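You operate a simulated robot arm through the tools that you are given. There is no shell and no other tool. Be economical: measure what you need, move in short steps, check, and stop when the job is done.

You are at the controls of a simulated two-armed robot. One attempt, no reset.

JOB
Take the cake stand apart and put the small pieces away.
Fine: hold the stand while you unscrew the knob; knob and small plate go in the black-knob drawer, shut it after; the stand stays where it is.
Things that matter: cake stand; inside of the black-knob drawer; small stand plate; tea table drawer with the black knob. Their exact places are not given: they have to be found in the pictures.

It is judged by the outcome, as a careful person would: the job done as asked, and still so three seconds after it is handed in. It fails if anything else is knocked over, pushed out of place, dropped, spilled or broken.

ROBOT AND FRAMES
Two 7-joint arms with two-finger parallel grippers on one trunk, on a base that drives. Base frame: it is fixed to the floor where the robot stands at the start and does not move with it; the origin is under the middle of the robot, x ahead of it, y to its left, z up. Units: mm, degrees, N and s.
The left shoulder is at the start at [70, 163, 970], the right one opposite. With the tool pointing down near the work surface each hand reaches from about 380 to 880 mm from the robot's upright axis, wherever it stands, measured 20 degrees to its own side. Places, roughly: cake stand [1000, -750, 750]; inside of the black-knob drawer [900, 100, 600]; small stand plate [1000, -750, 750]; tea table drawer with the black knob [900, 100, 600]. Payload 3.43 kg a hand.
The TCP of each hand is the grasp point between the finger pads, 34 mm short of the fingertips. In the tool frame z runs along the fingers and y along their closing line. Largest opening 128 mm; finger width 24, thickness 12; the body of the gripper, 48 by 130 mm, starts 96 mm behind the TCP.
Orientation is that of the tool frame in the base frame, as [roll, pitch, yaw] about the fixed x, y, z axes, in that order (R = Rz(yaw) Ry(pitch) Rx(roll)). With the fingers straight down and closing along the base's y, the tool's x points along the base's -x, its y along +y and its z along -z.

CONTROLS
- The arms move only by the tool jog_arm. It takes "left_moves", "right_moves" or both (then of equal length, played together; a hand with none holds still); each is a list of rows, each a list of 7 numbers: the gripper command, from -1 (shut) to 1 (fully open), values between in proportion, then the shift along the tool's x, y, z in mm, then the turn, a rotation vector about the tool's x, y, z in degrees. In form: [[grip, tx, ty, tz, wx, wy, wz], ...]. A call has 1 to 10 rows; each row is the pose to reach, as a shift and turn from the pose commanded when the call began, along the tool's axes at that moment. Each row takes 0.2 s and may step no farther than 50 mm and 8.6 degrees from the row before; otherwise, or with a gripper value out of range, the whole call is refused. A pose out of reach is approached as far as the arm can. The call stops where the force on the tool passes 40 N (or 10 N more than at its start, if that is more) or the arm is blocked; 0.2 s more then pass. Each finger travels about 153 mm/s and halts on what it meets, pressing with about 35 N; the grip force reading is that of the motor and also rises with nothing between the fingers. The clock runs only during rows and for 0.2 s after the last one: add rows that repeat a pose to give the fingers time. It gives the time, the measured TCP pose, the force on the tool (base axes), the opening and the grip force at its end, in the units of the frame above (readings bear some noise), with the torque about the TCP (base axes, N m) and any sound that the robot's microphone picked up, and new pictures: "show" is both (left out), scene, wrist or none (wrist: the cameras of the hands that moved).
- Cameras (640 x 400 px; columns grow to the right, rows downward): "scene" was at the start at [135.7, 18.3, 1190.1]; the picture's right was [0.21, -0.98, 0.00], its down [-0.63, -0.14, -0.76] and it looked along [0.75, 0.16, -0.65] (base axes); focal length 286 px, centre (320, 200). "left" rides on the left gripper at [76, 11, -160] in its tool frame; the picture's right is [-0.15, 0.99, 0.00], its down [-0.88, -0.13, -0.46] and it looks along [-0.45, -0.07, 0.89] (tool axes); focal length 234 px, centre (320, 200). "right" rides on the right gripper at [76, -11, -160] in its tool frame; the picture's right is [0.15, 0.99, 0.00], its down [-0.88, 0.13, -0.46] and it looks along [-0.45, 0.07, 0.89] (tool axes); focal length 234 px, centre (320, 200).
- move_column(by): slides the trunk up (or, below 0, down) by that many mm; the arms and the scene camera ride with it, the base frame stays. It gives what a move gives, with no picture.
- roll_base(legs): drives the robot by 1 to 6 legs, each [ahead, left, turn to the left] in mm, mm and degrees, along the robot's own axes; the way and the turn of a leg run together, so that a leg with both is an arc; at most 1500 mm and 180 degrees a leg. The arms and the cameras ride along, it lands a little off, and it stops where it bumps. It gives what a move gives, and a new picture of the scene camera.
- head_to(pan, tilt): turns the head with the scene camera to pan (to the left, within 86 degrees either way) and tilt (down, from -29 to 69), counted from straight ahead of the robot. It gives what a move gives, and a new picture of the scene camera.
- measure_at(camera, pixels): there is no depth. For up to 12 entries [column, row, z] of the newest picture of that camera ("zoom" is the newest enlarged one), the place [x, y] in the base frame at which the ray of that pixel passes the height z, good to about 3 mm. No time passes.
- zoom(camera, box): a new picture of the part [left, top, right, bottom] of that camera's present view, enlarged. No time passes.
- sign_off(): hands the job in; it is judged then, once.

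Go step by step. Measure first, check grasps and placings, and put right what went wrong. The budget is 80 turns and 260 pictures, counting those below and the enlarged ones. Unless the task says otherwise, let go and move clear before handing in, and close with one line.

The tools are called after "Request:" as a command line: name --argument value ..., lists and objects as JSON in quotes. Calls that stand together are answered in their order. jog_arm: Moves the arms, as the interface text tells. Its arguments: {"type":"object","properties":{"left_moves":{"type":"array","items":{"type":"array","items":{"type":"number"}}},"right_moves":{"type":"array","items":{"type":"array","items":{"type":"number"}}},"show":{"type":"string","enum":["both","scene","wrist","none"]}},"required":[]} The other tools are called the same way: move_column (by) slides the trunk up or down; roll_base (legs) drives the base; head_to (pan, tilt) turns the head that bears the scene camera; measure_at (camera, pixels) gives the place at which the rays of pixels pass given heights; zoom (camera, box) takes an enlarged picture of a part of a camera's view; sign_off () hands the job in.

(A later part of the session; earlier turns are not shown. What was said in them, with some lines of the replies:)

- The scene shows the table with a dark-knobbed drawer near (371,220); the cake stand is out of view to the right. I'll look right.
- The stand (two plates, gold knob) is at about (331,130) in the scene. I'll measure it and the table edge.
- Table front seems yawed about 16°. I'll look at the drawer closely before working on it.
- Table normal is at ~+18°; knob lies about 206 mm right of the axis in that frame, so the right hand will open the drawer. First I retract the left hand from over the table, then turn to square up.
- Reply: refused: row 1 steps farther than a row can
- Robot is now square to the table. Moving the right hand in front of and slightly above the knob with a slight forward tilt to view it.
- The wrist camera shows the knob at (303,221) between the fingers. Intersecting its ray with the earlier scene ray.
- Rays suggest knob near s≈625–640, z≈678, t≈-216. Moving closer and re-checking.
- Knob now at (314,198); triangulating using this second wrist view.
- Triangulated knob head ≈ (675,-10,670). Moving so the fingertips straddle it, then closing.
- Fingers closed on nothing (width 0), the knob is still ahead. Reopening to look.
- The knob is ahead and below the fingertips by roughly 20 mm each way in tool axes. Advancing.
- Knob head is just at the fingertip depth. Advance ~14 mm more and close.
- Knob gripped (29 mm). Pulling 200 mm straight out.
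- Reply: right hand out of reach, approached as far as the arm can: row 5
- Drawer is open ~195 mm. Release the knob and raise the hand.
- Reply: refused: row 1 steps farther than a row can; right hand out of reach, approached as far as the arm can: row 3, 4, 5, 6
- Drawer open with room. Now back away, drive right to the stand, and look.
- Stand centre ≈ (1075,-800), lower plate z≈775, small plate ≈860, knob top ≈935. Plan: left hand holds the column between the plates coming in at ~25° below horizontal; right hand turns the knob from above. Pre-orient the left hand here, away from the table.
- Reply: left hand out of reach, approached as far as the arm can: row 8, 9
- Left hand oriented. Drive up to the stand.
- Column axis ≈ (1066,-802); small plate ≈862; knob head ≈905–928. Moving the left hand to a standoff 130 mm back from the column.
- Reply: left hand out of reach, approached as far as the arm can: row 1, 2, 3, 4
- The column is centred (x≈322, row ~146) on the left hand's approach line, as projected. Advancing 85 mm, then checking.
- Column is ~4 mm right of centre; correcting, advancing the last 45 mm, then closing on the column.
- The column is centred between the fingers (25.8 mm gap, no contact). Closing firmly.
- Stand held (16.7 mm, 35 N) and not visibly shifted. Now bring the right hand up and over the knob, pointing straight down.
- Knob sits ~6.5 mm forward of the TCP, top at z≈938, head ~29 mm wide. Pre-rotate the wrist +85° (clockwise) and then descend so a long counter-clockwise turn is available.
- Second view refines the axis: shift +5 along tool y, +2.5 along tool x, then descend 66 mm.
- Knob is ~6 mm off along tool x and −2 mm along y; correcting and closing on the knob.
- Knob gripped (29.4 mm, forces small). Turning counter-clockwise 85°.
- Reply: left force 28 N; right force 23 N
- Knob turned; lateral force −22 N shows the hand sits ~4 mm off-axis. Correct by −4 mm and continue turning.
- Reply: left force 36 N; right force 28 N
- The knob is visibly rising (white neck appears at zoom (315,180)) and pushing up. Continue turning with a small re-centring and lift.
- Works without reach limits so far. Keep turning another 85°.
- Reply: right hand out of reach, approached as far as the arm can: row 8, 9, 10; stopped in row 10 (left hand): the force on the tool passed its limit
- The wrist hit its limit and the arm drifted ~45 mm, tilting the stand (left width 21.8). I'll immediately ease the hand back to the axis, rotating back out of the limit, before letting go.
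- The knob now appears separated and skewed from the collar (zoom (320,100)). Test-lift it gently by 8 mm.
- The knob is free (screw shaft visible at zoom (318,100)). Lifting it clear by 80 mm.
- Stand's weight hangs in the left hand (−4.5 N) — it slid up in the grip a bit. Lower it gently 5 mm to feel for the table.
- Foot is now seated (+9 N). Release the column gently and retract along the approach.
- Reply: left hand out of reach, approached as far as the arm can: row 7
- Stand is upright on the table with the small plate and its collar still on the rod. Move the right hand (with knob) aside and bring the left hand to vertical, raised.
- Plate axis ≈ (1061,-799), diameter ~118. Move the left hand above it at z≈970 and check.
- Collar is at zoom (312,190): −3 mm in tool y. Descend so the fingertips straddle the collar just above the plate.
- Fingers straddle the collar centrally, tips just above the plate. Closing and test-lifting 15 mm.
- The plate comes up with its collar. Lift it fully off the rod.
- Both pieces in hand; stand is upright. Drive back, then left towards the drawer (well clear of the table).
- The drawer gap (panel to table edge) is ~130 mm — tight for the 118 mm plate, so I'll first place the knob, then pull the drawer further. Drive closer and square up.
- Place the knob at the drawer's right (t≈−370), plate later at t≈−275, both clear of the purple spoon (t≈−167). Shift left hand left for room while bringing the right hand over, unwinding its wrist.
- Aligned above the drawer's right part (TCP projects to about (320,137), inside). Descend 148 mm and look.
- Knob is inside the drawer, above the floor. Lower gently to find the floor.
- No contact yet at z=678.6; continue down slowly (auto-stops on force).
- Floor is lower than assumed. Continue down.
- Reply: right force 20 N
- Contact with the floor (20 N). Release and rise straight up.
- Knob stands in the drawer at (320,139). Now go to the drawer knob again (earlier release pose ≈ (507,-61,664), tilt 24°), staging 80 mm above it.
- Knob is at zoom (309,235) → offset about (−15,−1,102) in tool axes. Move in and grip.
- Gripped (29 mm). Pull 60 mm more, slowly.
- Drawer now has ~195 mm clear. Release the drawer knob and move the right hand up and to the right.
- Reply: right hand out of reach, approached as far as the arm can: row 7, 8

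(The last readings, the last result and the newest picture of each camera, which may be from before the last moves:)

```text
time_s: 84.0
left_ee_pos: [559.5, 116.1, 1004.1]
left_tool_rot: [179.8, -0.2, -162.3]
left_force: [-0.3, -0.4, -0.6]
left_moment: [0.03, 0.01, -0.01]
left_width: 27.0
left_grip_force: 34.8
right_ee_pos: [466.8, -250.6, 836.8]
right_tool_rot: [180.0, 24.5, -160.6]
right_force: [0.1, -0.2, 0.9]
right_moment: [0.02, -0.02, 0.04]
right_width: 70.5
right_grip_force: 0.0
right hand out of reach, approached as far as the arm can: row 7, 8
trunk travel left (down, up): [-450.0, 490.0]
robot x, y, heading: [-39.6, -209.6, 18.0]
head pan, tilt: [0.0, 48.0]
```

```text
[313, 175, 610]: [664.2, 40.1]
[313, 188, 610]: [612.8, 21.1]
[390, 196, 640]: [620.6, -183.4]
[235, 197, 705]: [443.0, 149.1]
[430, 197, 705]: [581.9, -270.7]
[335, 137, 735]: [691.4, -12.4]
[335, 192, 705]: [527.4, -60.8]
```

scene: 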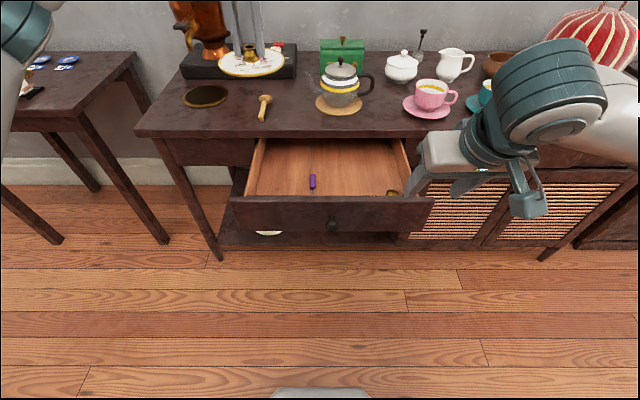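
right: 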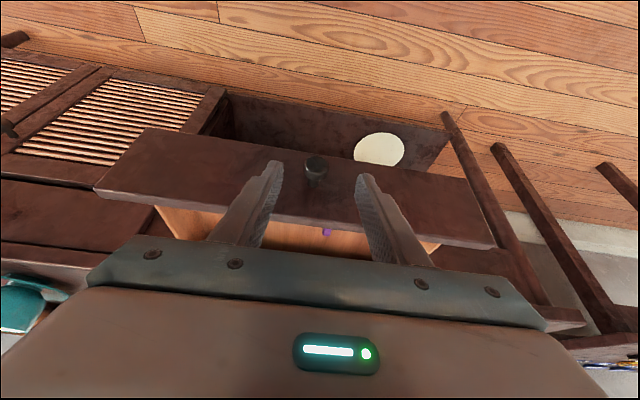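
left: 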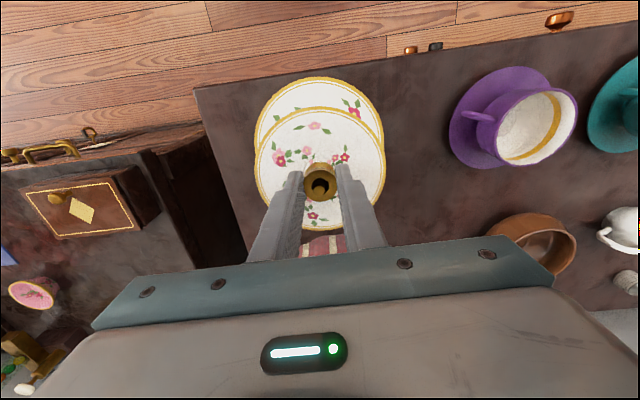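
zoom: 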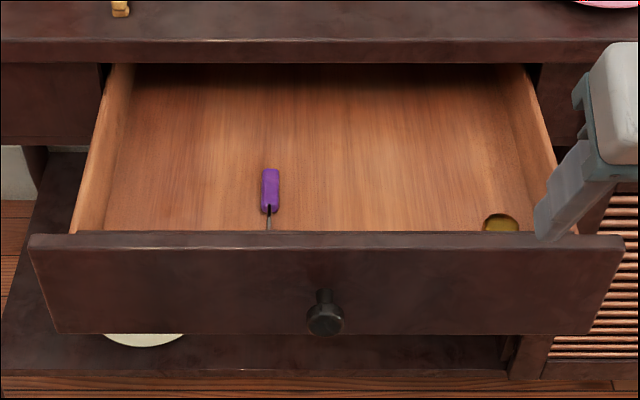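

Target for the plate: centre s≈572, t≈−270 → (627,−80), clear of spoon and knob. Move the left hand there and part-way down.

Request:
jog_arm --left_moves '[[-1, -1, -42, 0, 0, 0, 0], [-1, -2, -84, 0, 0, 0, 0], [-1, -3, -126, 0, 0, 0, 0], [-1, -4, -167, 0, 0, 0, 0], [-1, -5, -207, 0, 0, 0, 0], [-1, -5, -207, 45, 0, 0, 0], [-1, -5, -207, 90, 0, 0, 0], [-1, -5, -207, 135, 0, 0, 0], [-1, -5, -207, 180, 0, 0, 0], [-1, -5, -207, 220, 0, 0, 0]]'

Request:
zoom --camera "scene" --box '[220, 85, 440, 225]'

```text
time_s: 86.2
left_ee_pos: [627.9, -77.4, 782.5]
left_tool_rot: [179.9, -0.1, -162.2]
left_force: [-0.6, -0.4, -1.5]
left_moment: [0.0, 0.01, -0.02]
left_width: 27.0
left_grip_force: 34.4
right_ee_pos: [467.6, -249.3, 836.5]
right_tool_rot: [-179.9, 24.4, -160.5]
right_force: [-0.1, -0.4, 0.1]
right_moment: [0.02, 0.02, 0.01]
right_width: 70.4
right_grip_force: 0.0
trunk travel left (down, up): [-450.0, 490.0]
robot x, y, heading: [-30.9, -209.1, 18.0]
head pan, tilt: [0.0, 48.0]
```

scene: 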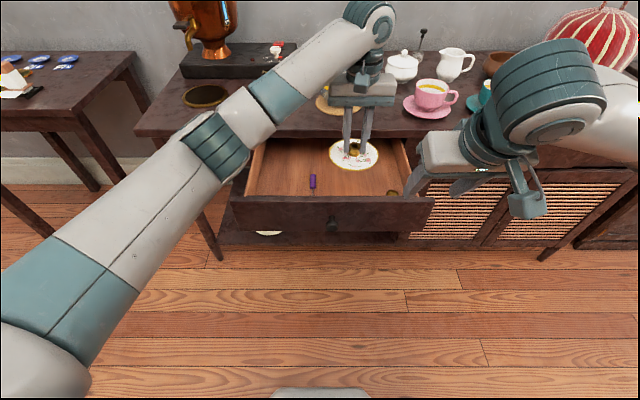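
left: 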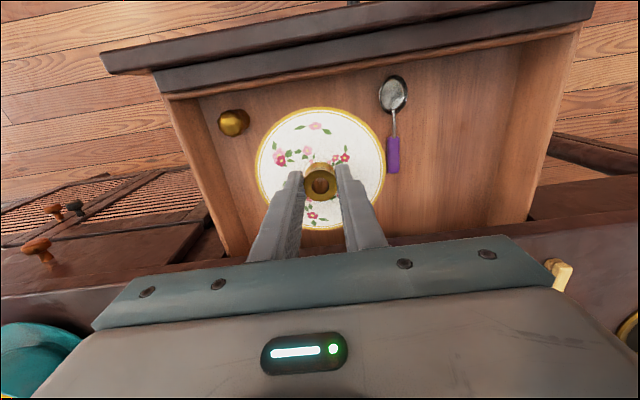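

```text
2.86 times, centred on (330, 155) of scene
```

zoom: 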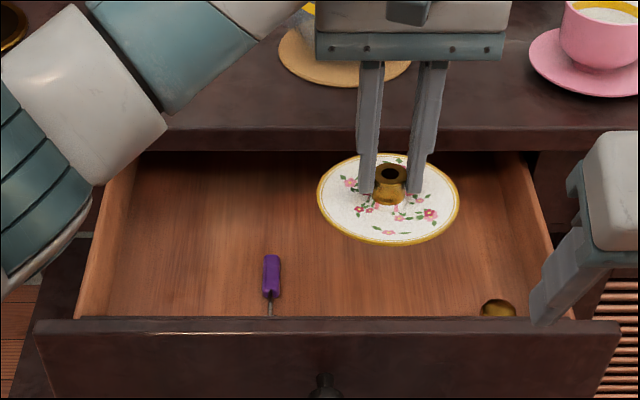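

Plate sits well over the free area. Descend 105 mm, then feel for the floor.

Request:
jog_arm --left_moves '[[-1, 1, 0, 35, 0, 0, 0], [-1, 2, 0, 70, 0, 0, 0], [-1, 3, 0, 105, 0, 0, 0], [-1, 3, 0, 110, 0, 0, 0], [-1, 3, 0, 113, 0, 0, 0], [-1, 3, 0, 116, 0, 0, 0]]'

Request:
zoom --camera "scene" --box '[220, 85, 440, 225]'

```text
time_s: 87.6
left_ee_pos: [624.6, -78.0, 669.0]
left_tool_rot: [180.0, -0.2, -162.1]
left_force: [0.3, -0.8, -0.2]
left_moment: [0.02, -0.04, -0.02]
left_width: 27.1
left_grip_force: 35.4
right_ee_pos: [468.1, -250.6, 835.2]
right_tool_rot: [-179.9, 24.4, -160.6]
right_force: [1.1, 0.1, 0.7]
right_moment: [-0.03, -0.01, -0.01]
right_width: 70.3
right_grip_force: 0.0
trunk travel left (down, up): [-450.0, 490.0]
robot x, y, heading: [-35.1, -211.7, 18.0]
head pan, tilt: [0.0, 48.0]
```

scene: 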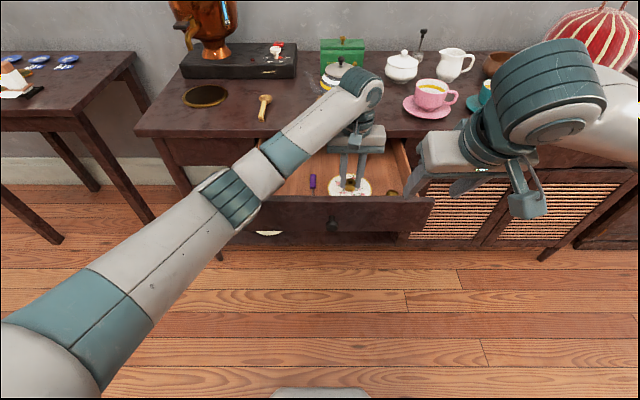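
left: 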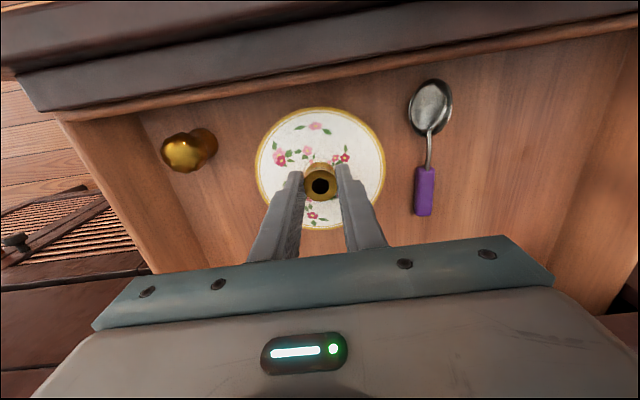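

```text
2.86 times, centred on (330, 155) of scene
```

zoom: 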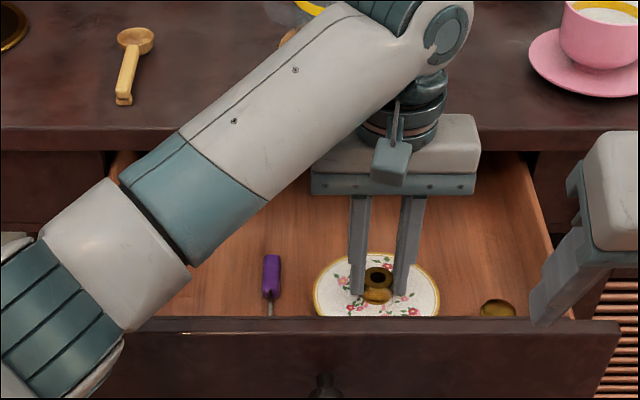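

Request:
jog_arm --left_moves '[[-1, 0, 0, 3, 0, 0, 0], [-1, 0, 0, 6, 0, 0, 0], [-1, 0, 0, 8, 0, 0, 0], [-1, 0, 0, 10, 0, 0, 0], [-1, 0, 0, 12, 0, 0, 0], [-1, 0, 0, 14, 0, 0, 0]]' --show "wrist"

```text
time_s: 89.0
left_ee_pos: [620.8, -77.6, 657.3]
left_tool_rot: [-180.0, 0.1, -162.2]
left_force: [-2.7, 6.6, 31.5]
left_moment: [0.11, -0.01, 0.08]
left_width: 27.1
left_grip_force: 35.0
right_ee_pos: [464.8, -248.7, 837.9]
right_tool_rot: [-180.0, 24.6, -160.6]
right_force: [0.3, 0.0, 0.9]
right_moment: [-0.01, 0.0, -0.01]
right_width: 70.8
right_grip_force: 0.1
trunk travel left (down, up): [-450.0, 490.0]
robot x, y, heading: [-34.5, -209.8, 17.8]
head pan, tilt: [0.0, 48.0]
```

left: 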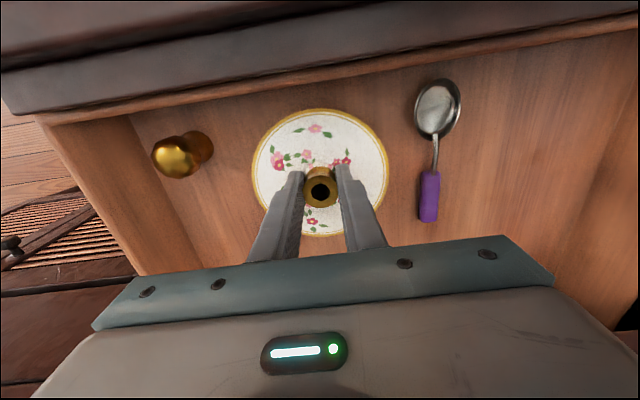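

Plate has touched the floor (31 N). Ease up 2 mm, release, and rise.

Request:
jog_arm --left_moves '[[-1, 0, 0, -3, 0, 0, 0], [-0.5, 0, 0, -3, 0, 0, 0], [-0.2, 0, 0, -3, 0, 0, 0], [-0.2, 0, 0, -40, 0, 0, 0], [-0.2, 0, 0, -85, 0, 0, 0], [-0.2, 0, 0, -130, 0, 0, 0], [-0.2, 0, 0, -175, 0, 0, 0], [-0.2, 0, 0, -220, 0, 0, 0], [-0.2, 20, 40, -240, 0, 0, 0], [-0.2, 40, 80, -250, 0, 0, 0]]'

Request:
zoom --camera "scene" --box '[220, 85, 440, 225]'

```text
time_s: 91.2
left_ee_pos: [561.1, -15.7, 904.3]
left_tool_rot: [179.9, -0.1, -162.2]
left_force: [0.5, -1.1, -0.5]
left_moment: [-0.01, -0.05, -0.01]
left_width: 51.3
left_grip_force: 0.1
right_ee_pos: [467.2, -249.3, 836.5]
right_tool_rot: [-180.0, 24.4, -160.7]
right_force: [-0.2, -0.7, -0.1]
right_moment: [-0.02, 0.02, -0.01]
right_width: 70.3
right_grip_force: 0.1
trunk travel left (down, up): [-450.0, 490.0]
robot x, y, heading: [-33.2, -210.5, 17.9]
head pan, tilt: [0.0, 48.0]
```

scene: 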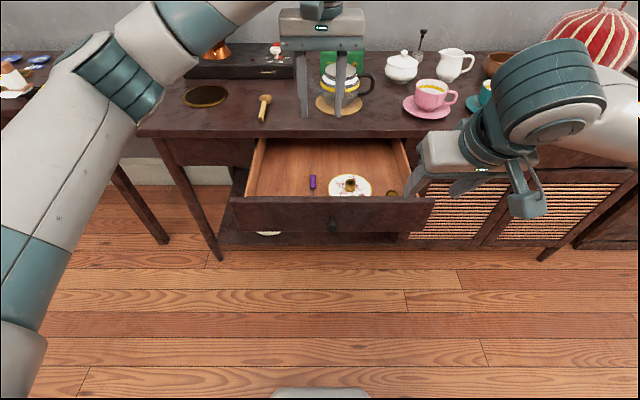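
left: 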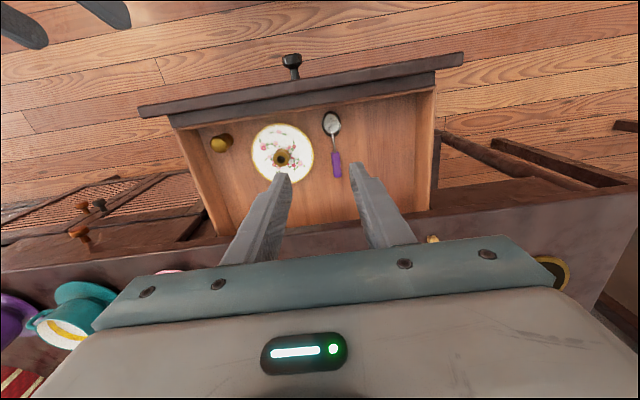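

```text
2.86 times, centred on (330, 155) of scene
```

zoom: 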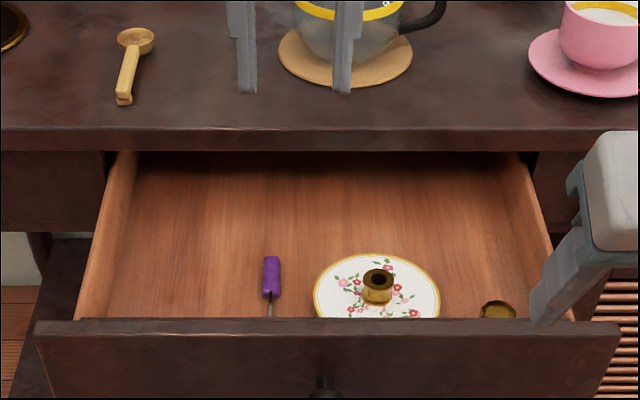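

Plate and knob both rest in the drawer. Return the right hand to above the drawer knob to shut it.

Request:
jog_arm --right_moves '[[0, 0, 42, 20, 0, 0, 0], [0, 0, 85, 40, 0, 0, 0], [0, 0, 128, 70, 0, 0, 0], [0, 0, 170, 95, 0, 0, 0], [0, 0, 170, 100, 0, 0, 0]]' --show "wrist"

Request:
zoom --camera "right" --box '[220, 80, 420, 230]'

```text
refused: row 3 steps farther than a row can; nothing moved
```

```text
2.67 times, centred on (320, 155) of right
```

zoom: 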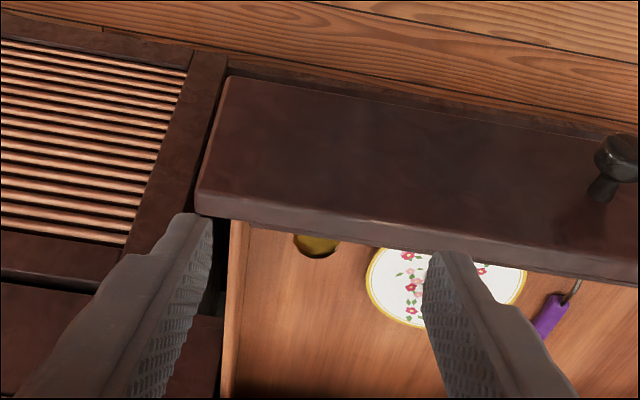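

Request:
jog_arm --right_moves '[[0, 0, 42, 20, 0, 0, 0], [0, 0, 85, 40, 0, 0, 0], [0, 0, 128, 62, 0, 0, 0], [0, 0, 170, 85, 0, 0, 0], [0, 0, 170, 100, 0, 0, 0]]' --show "wrist"

Request:
zoom --camera "right" --box '[220, 80, 420, 230]'

```text
time_s: 92.4
left_ee_pos: [561.2, -16.2, 904.7]
left_tool_rot: [179.9, -0.2, -162.2]
left_force: [-0.3, 0.4, -0.1]
left_moment: [0.01, 0.02, 0.04]
left_width: 51.2
left_grip_force: 0.1
right_ee_pos: [452.4, -79.7, 741.6]
right_tool_rot: [179.9, 24.5, -160.6]
right_force: [0.2, 0.0, 0.8]
right_moment: [-0.01, 0.02, 0.01]
right_width: 64.1
right_grip_force: 0.0
trunk travel left (down, up): [-450.0, 490.0]
robot x, y, heading: [-34.6, -206.5, 18.0]
head pan, tilt: [0.0, 48.0]
```

right: 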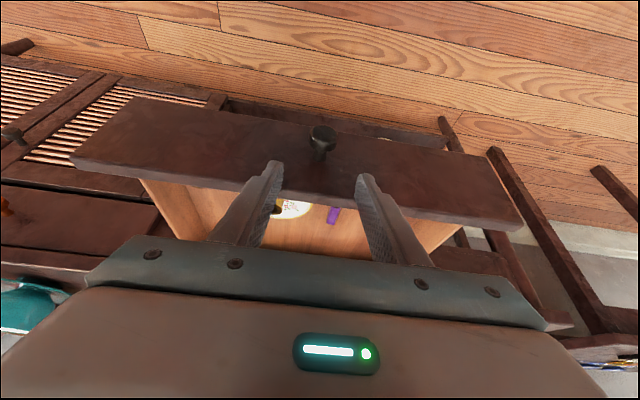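

```text
2.67 times, centred on (320, 155) of right
```

zoom: 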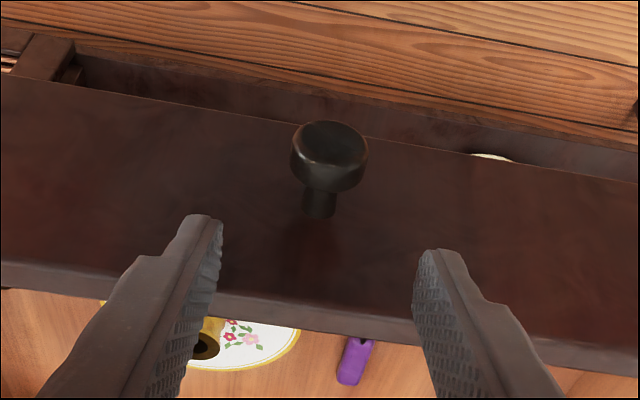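

Request:
jog_arm --right_moves '[[0, 4, 1, 25, 0, 0, 0], [0, 8, 2, 50, 0, 0, 0], [0, 10, 3, 60, 0, 0, 0]]' --show "none"

Request:
zoom --camera "right" --box '[220, 80, 420, 230]'

```text
time_s: 93.2
left_ee_pos: [561.7, -15.7, 904.8]
left_tool_rot: [179.9, -0.2, -162.2]
left_force: [-0.6, 0.2, -0.7]
left_moment: [0.0, 0.0, 0.04]
left_width: 51.1
left_grip_force: 0.1
right_ee_pos: [467.4, -70.3, 683.3]
right_tool_rot: [-180.0, 24.5, -160.6]
right_force: [-0.3, -0.3, -0.9]
right_moment: [-0.05, -0.02, 0.05]
right_width: 63.8
right_grip_force: 0.1
trunk travel left (down, up): [-450.0, 490.0]
robot x, y, heading: [-37.9, -206.8, 17.9]
head pan, tilt: [0.0, 48.0]
```

```text
2.67 times, centred on (320, 155) of right
```

zoom: 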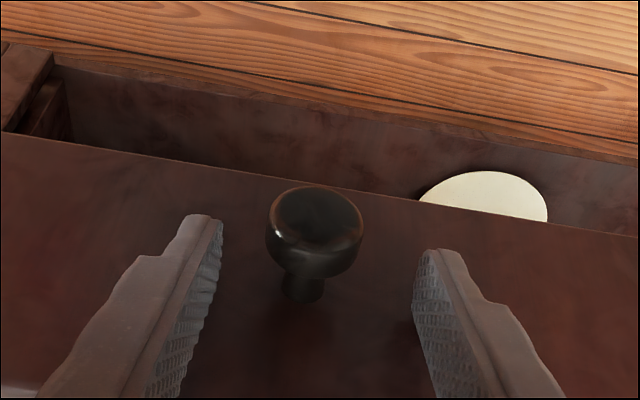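

Request:
jog_arm --right_moves '[[0, 11, -2, 5, 0, 0, 0], [0, 11, -2, 13, 0, 0, 0], [-1, 11, -2, 13, 0, 0, 0], [-1, 11, -2, 13, 0, 0, 0], [-1, 11, -2, 13, 0, 0, 0]]' --show "none"

```text
time_s: 94.4
left_ee_pos: [563.1, -16.6, 904.4]
left_tool_rot: [179.9, -0.1, -162.2]
left_force: [0.0, -0.3, 0.1]
left_moment: [-0.02, 0.01, -0.03]
left_width: 51.3
left_grip_force: 0.0
right_ee_pos: [463.1, -74.9, 668.7]
right_tool_rot: [179.9, 24.5, -160.7]
right_force: [3.7, -9.5, 0.7]
right_moment: [-0.12, -0.33, -0.18]
right_width: 29.5
right_grip_force: 44.8
trunk travel left (down, up): [-450.0, 490.0]
robot x, y, heading: [-33.2, -208.6, 18.0]
head pan, tilt: [0.0, 48.0]
```

Drawer knob gripped. Push the drawer in slowly along its axis while moving the left hand aside.

Request:
jog_arm --left_moves '[[-0.2, 10, 30, -5, 0, 0, 0], [-0.2, 20, 60, -10, 0, 0, 0], [-0.2, 30, 90, -15, 0, 0, 0], [-0.2, 40, 120, -20, 0, 0, 0], [-0.2, 50, 150, -25, 0, 0, 0], [-0.2, 60, 180, -30, 0, 0, 0], [-0.2, 70, 210, -30, 0, 0, 0], [-0.2, 70, 230, -30, 0, 0, 0], [-0.2, 70, 250, -30, 0, 0, 0], [-0.2, 70, 250, -30, 0, 0, 0]]' --right_moves '[[-1, -9, -0.2, 4.2, 0, 0, 0], [-1, -18.2, -0.5, 8.3, 0, 0, 0], [-1, -31.8, -0.9, 14.5, 0, 0, 0], [-1, -45.4, -1.2, 20.8, 0, 0, 0], [-1, -59, -1.6, 27, 0, 0, 0], [-1, -72.6, -2, 33.2, 0, 0, 0], [-1, -86.3, -2.3, 39.5, 0, 0, 0], [-1, -99.9, -2.7, 45.7, 0, 0, 0], [-1, -113.5, -3.1, 51.9, 0, 0, 0], [-1, -127.1, -3.4, 58.2, 0, 0, 0]]' --show "scene"

```text
time_s: 96.6
left_ee_pos: [418.1, 201.4, 933.4]
left_tool_rot: [179.8, 0.0, -162.3]
left_force: [0.1, 0.3, 0.8]
left_moment: [-0.01, 0.03, -0.02]
left_width: 51.2
left_grip_force: 0.0
right_ee_pos: [598.3, -31.2, 668.8]
right_tool_rot: [179.9, 24.7, -160.7]
right_force: [5.6, -15.3, 17.2]
right_moment: [0.19, -0.8, -0.25]
right_width: 29.5
right_grip_force: 44.6
trunk travel left (down, up): [-450.0, 490.0]
robot x, y, heading: [-38.5, -210.3, 18.3]
head pan, tilt: [0.0, 48.0]
```

scene: 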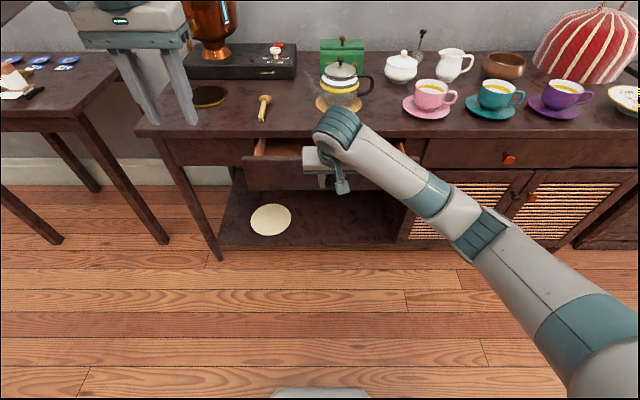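

Going well; about 100 mm left. Continue with small lateral relief.

Request:
jog_arm --right_moves '[[-1, -13, -1.5, 4.5, 0, 0, 0], [-1, -27, -3, 10.5, 0, 0, 0], [-1, -40.5, -3.3, 16.7, 0, 0, 0], [-1, -54, -3.6, 23, 0, 0, 0], [-1, -67.7, -4, 29, 0, 0, 0], [-1, -78, -4, 34, 0, 0, 0], [-1, -86, -4, 37.5, 0, 0, 0], [-1, -91, -4, 39.8, 0, 0, 0], [-1, -96, -4, 42, 0, 0, 0]]' --show "scene"

Request:
zoom --camera "scene" --box '[220, 95, 440, 215]'

```text
time_s: 98.5
left_ee_pos: [415.6, 199.7, 933.8]
left_tool_rot: [179.9, 0.0, -162.4]
left_force: [0.0, 0.4, -0.3]
left_moment: [-0.01, -0.04, 0.0]
left_width: 51.1
left_grip_force: 0.1
right_ee_pos: [687.5, -2.1, 668.8]
right_tool_rot: [-179.9, 24.0, -160.3]
right_force: [-13.4, -8.5, 12.6]
right_moment: [-0.57, 0.71, 0.0]
right_width: 29.2
right_grip_force: 44.6
trunk travel left (down, up): [-450.0, 490.0]
robot x, y, heading: [-37.1, -209.8, 18.2]
head pan, tilt: [0.0, 48.0]
stopped in row 9 (right hand): the force on the tool passed its limit (the readings are from after the stop); the commanded pose is now the measured one
```

scene: 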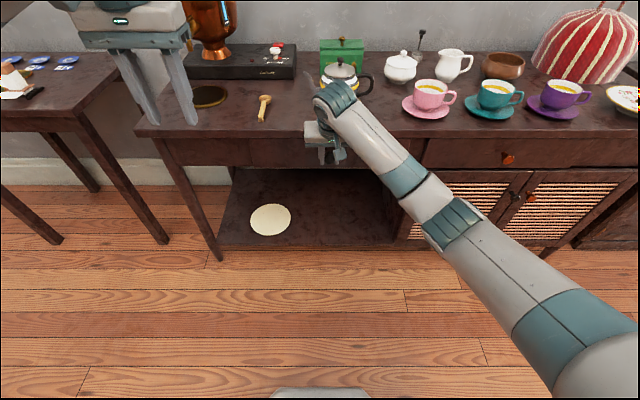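

```text
2.91 times, centred on (330, 155) of scene
```

zoom: 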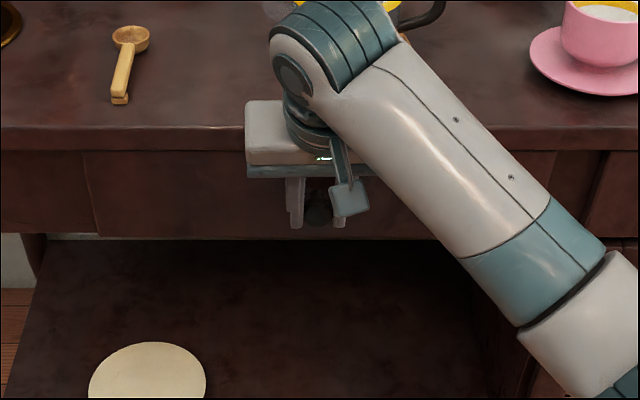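

Drawer is shut against its stop. Release the knob and back away.

Request:
jog_arm --right_moves '[[-0.3, 0, 0, 0, 0, 0, 0], [0, 0, 0, 0, 0, 0, 0], [0, 10, 0, -30, 0, 0, 0], [0, 35, 0, -65, 0, 0, 0], [0, 70, 0, -95, 0, 0, 0], [0, 110, 0, -120, 0, 0, 0], [0, 150, 0, -140, 0, 0, 0]]' --show "scene"

Request:
zoom --camera "scene" --box '[220, 95, 440, 215]'

```text
time_s: 100.1
left_ee_pos: [417.8, 201.3, 933.0]
left_tool_rot: [179.9, -0.1, -162.3]
left_force: [0.0, -0.6, 0.1]
left_moment: [0.01, -0.03, 0.01]
left_width: 51.2
left_grip_force: 0.1
right_ee_pos: [507.2, -64.3, 732.1]
right_tool_rot: [-179.8, 23.9, -160.4]
right_force: [1.0, 0.2, -0.3]
right_moment: [0.01, -0.01, 0.0]
right_width: 63.6
right_grip_force: 0.0
trunk travel left (down, up): [-450.0, 490.0]
robot x, y, heading: [-35.3, -205.9, 17.9]
head pan, tilt: [0.0, 48.0]
```

scene: 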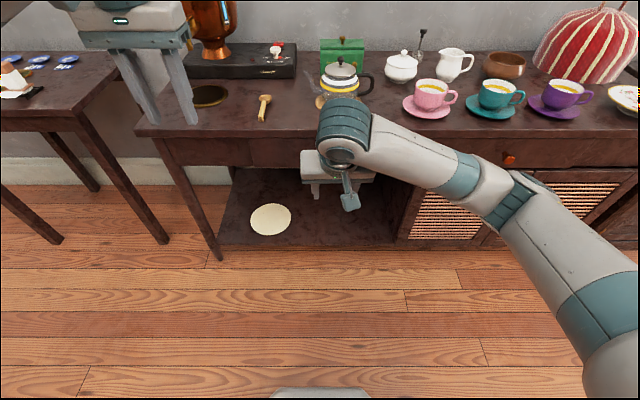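

```text
2.91 times, centred on (330, 155) of scene
```

zoom: 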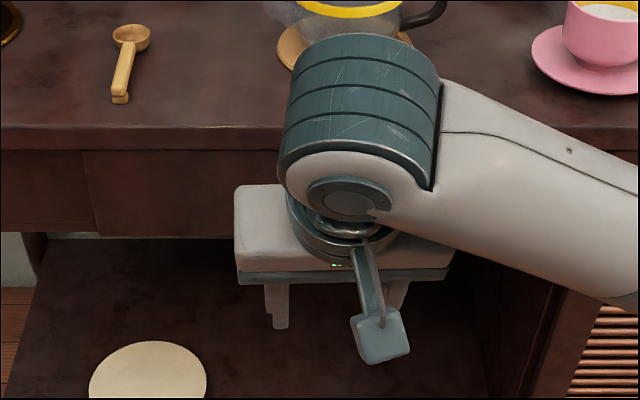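

Drive back a little and check the closed drawer and the stand.

Request:
roll_base --legs '[[-250, 0, 0]]'

Request:
head_to --pan -18 --tilt 30

Request:
zoom --camera "scene" --box '[380, 80, 600, 220]'

Request:
zoom --camera "scene" --box '[130, 120, 410, 300]'

```text
time_s: 101.9
left_ee_pos: [183.2, 125.7, 933.7]
left_tool_rot: [179.9, -0.1, -162.4]
left_force: [-1.2, -0.3, 0.4]
left_moment: [0.04, -0.01, 0.02]
left_width: 51.1
left_grip_force: 0.2
right_ee_pos: [274.0, -140.0, 731.3]
right_tool_rot: [-179.9, 24.0, -160.5]
right_force: [0.2, -0.4, 0.2]
right_moment: [0.0, 0.0, -0.01]
right_width: 64.0
right_grip_force: 0.0
trunk travel left (down, up): [-450.0, 490.0]
robot x, y, heading: [-272.2, -287.5, 17.9]
head pan, tilt: [0.0, 48.0]
```

scene: 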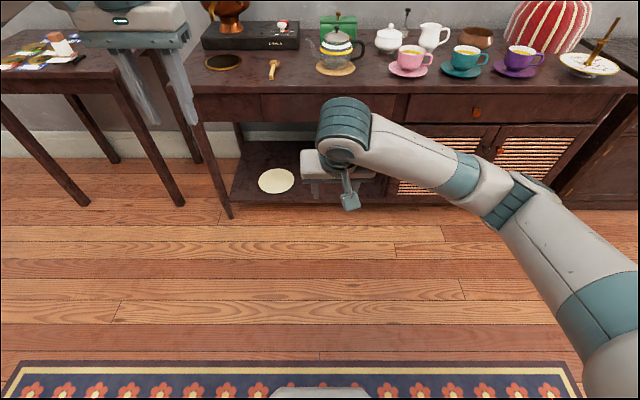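

```text
time_s: 102.7
left_ee_pos: [184.0, 125.5, 931.7]
left_tool_rot: [179.9, -0.2, -162.3]
left_force: [-1.0, 0.3, 0.0]
left_moment: [0.02, 0.05, 0.0]
left_width: 51.0
left_grip_force: 0.0
right_ee_pos: [274.2, -139.6, 732.2]
right_tool_rot: [-179.9, 23.9, -160.5]
right_force: [-0.8, -0.7, 0.5]
right_moment: [-0.01, 0.0, 0.04]
right_width: 64.0
right_grip_force: 0.1
trunk travel left (down, up): [-450.0, 490.0]
robot x, y, heading: [-269.1, -284.7, 18.1]
head pan, tilt: [-18.0, 30.0]
```

scene: 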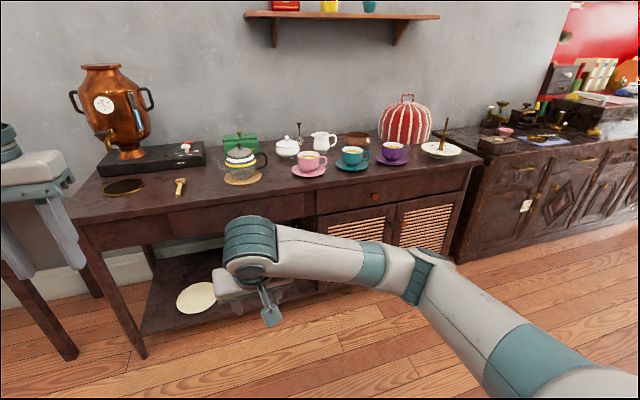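

```text
2.86 times, centred on (490, 150) of scene
```

zoom: 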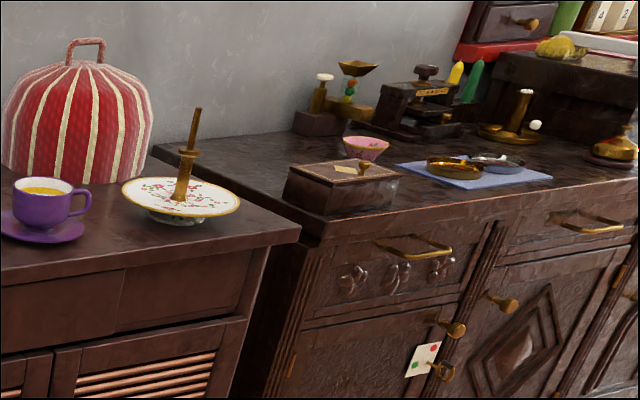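

```text
2.22 times, centred on (270, 210) of scene
```

zoom: 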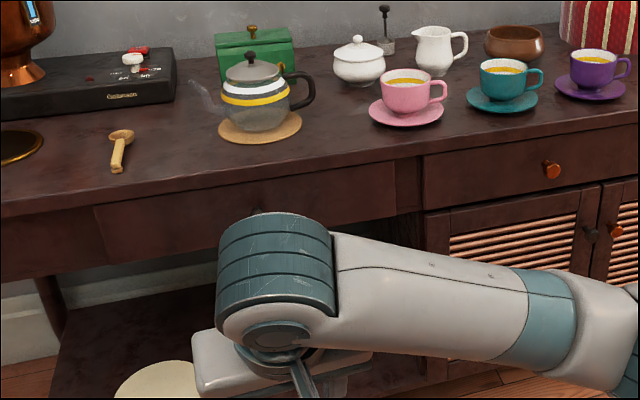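

Stand is upright and the drawer looks flush; one close check of the drawer seam with the right hand lifted out of the view.

Request:
jog_arm --right_moves '[[0, 0, -45, 0, 0, 0, 0], [0, 0, -90, 0, 0, 0, 0], [0, 0, -135, 0, 0, 0, 0], [0, 0, -175, 0, 0, 0, 0]]' --show "none"

Request:
head_to --pan 2 --tilt 35

Request:
zoom --camera "scene" --box '[240, 110, 440, 235]'

```text
time_s: 103.7
left_ee_pos: [183.8, 125.6, 933.6]
left_tool_rot: [179.9, -0.1, -162.2]
left_force: [0.4, -0.9, 0.4]
left_moment: [0.01, 0.02, -0.02]
left_width: 51.3
left_grip_force: 0.1
right_ee_pos: [332.1, -305.9, 734.2]
right_tool_rot: [-180.0, 24.0, -160.5]
right_force: [1.1, 0.8, -0.1]
right_moment: [0.01, 0.01, 0.02]
right_width: 64.0
right_grip_force: 0.0
trunk travel left (down, up): [-450.0, 490.0]
robot x, y, heading: [-267.1, -283.7, 17.9]
head pan, tilt: [-18.0, 30.0]
```

```text
time_s: 104.5
left_ee_pos: [184.5, 126.2, 932.9]
left_tool_rot: [179.9, 0.0, -162.3]
left_force: [0.1, -0.2, 0.3]
left_moment: [-0.02, 0.02, -0.02]
left_width: 51.4
left_grip_force: 0.0
right_ee_pos: [331.8, -305.7, 733.2]
right_tool_rot: [-179.8, 23.9, -160.5]
right_force: [0.0, -0.2, -0.1]
right_moment: [0.02, 0.02, 0.01]
right_width: 64.0
right_grip_force: 0.2
trunk travel left (down, up): [-450.0, 490.0]
robot x, y, heading: [-271.4, -283.7, 17.9]
head pan, tilt: [2.0, 35.0]
```

scene: 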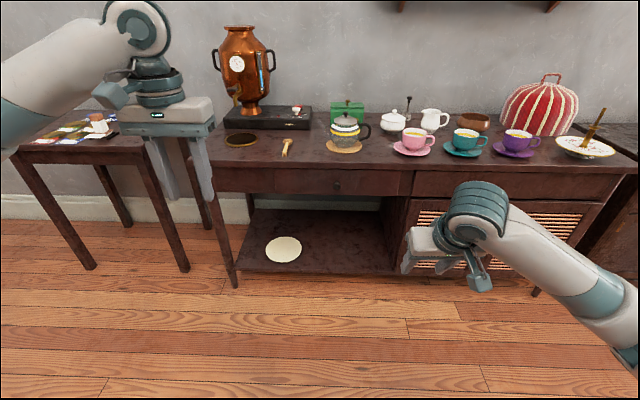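

```text
3.20 times, centred on (340, 172) of scene
5 turns are left
```

zoom: 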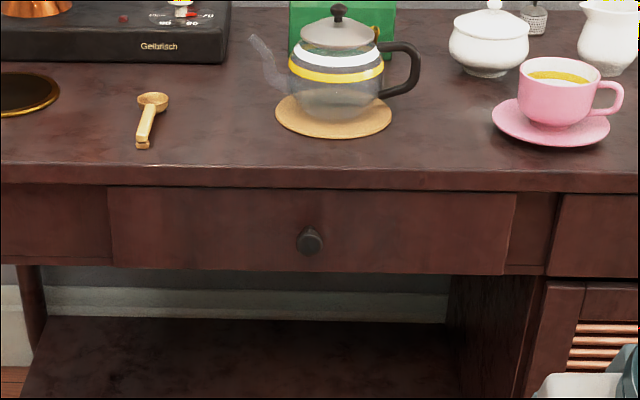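

The drawer front looks as it did at the start (knob at (310,240) in the zoom), the stand is upright and both hands are clear, so I am handing in.

Request:
sign_off

```text
The job is handed in.
```

I unscrewed the knob while holding the stand, put the knob and small plate in the black-knob drawer and shut it. The stand is upright about 5 mm from where it started: while I was unscrewing, the wrist hit its limit, briefly tilting and slightly lifting it before I set it back down.
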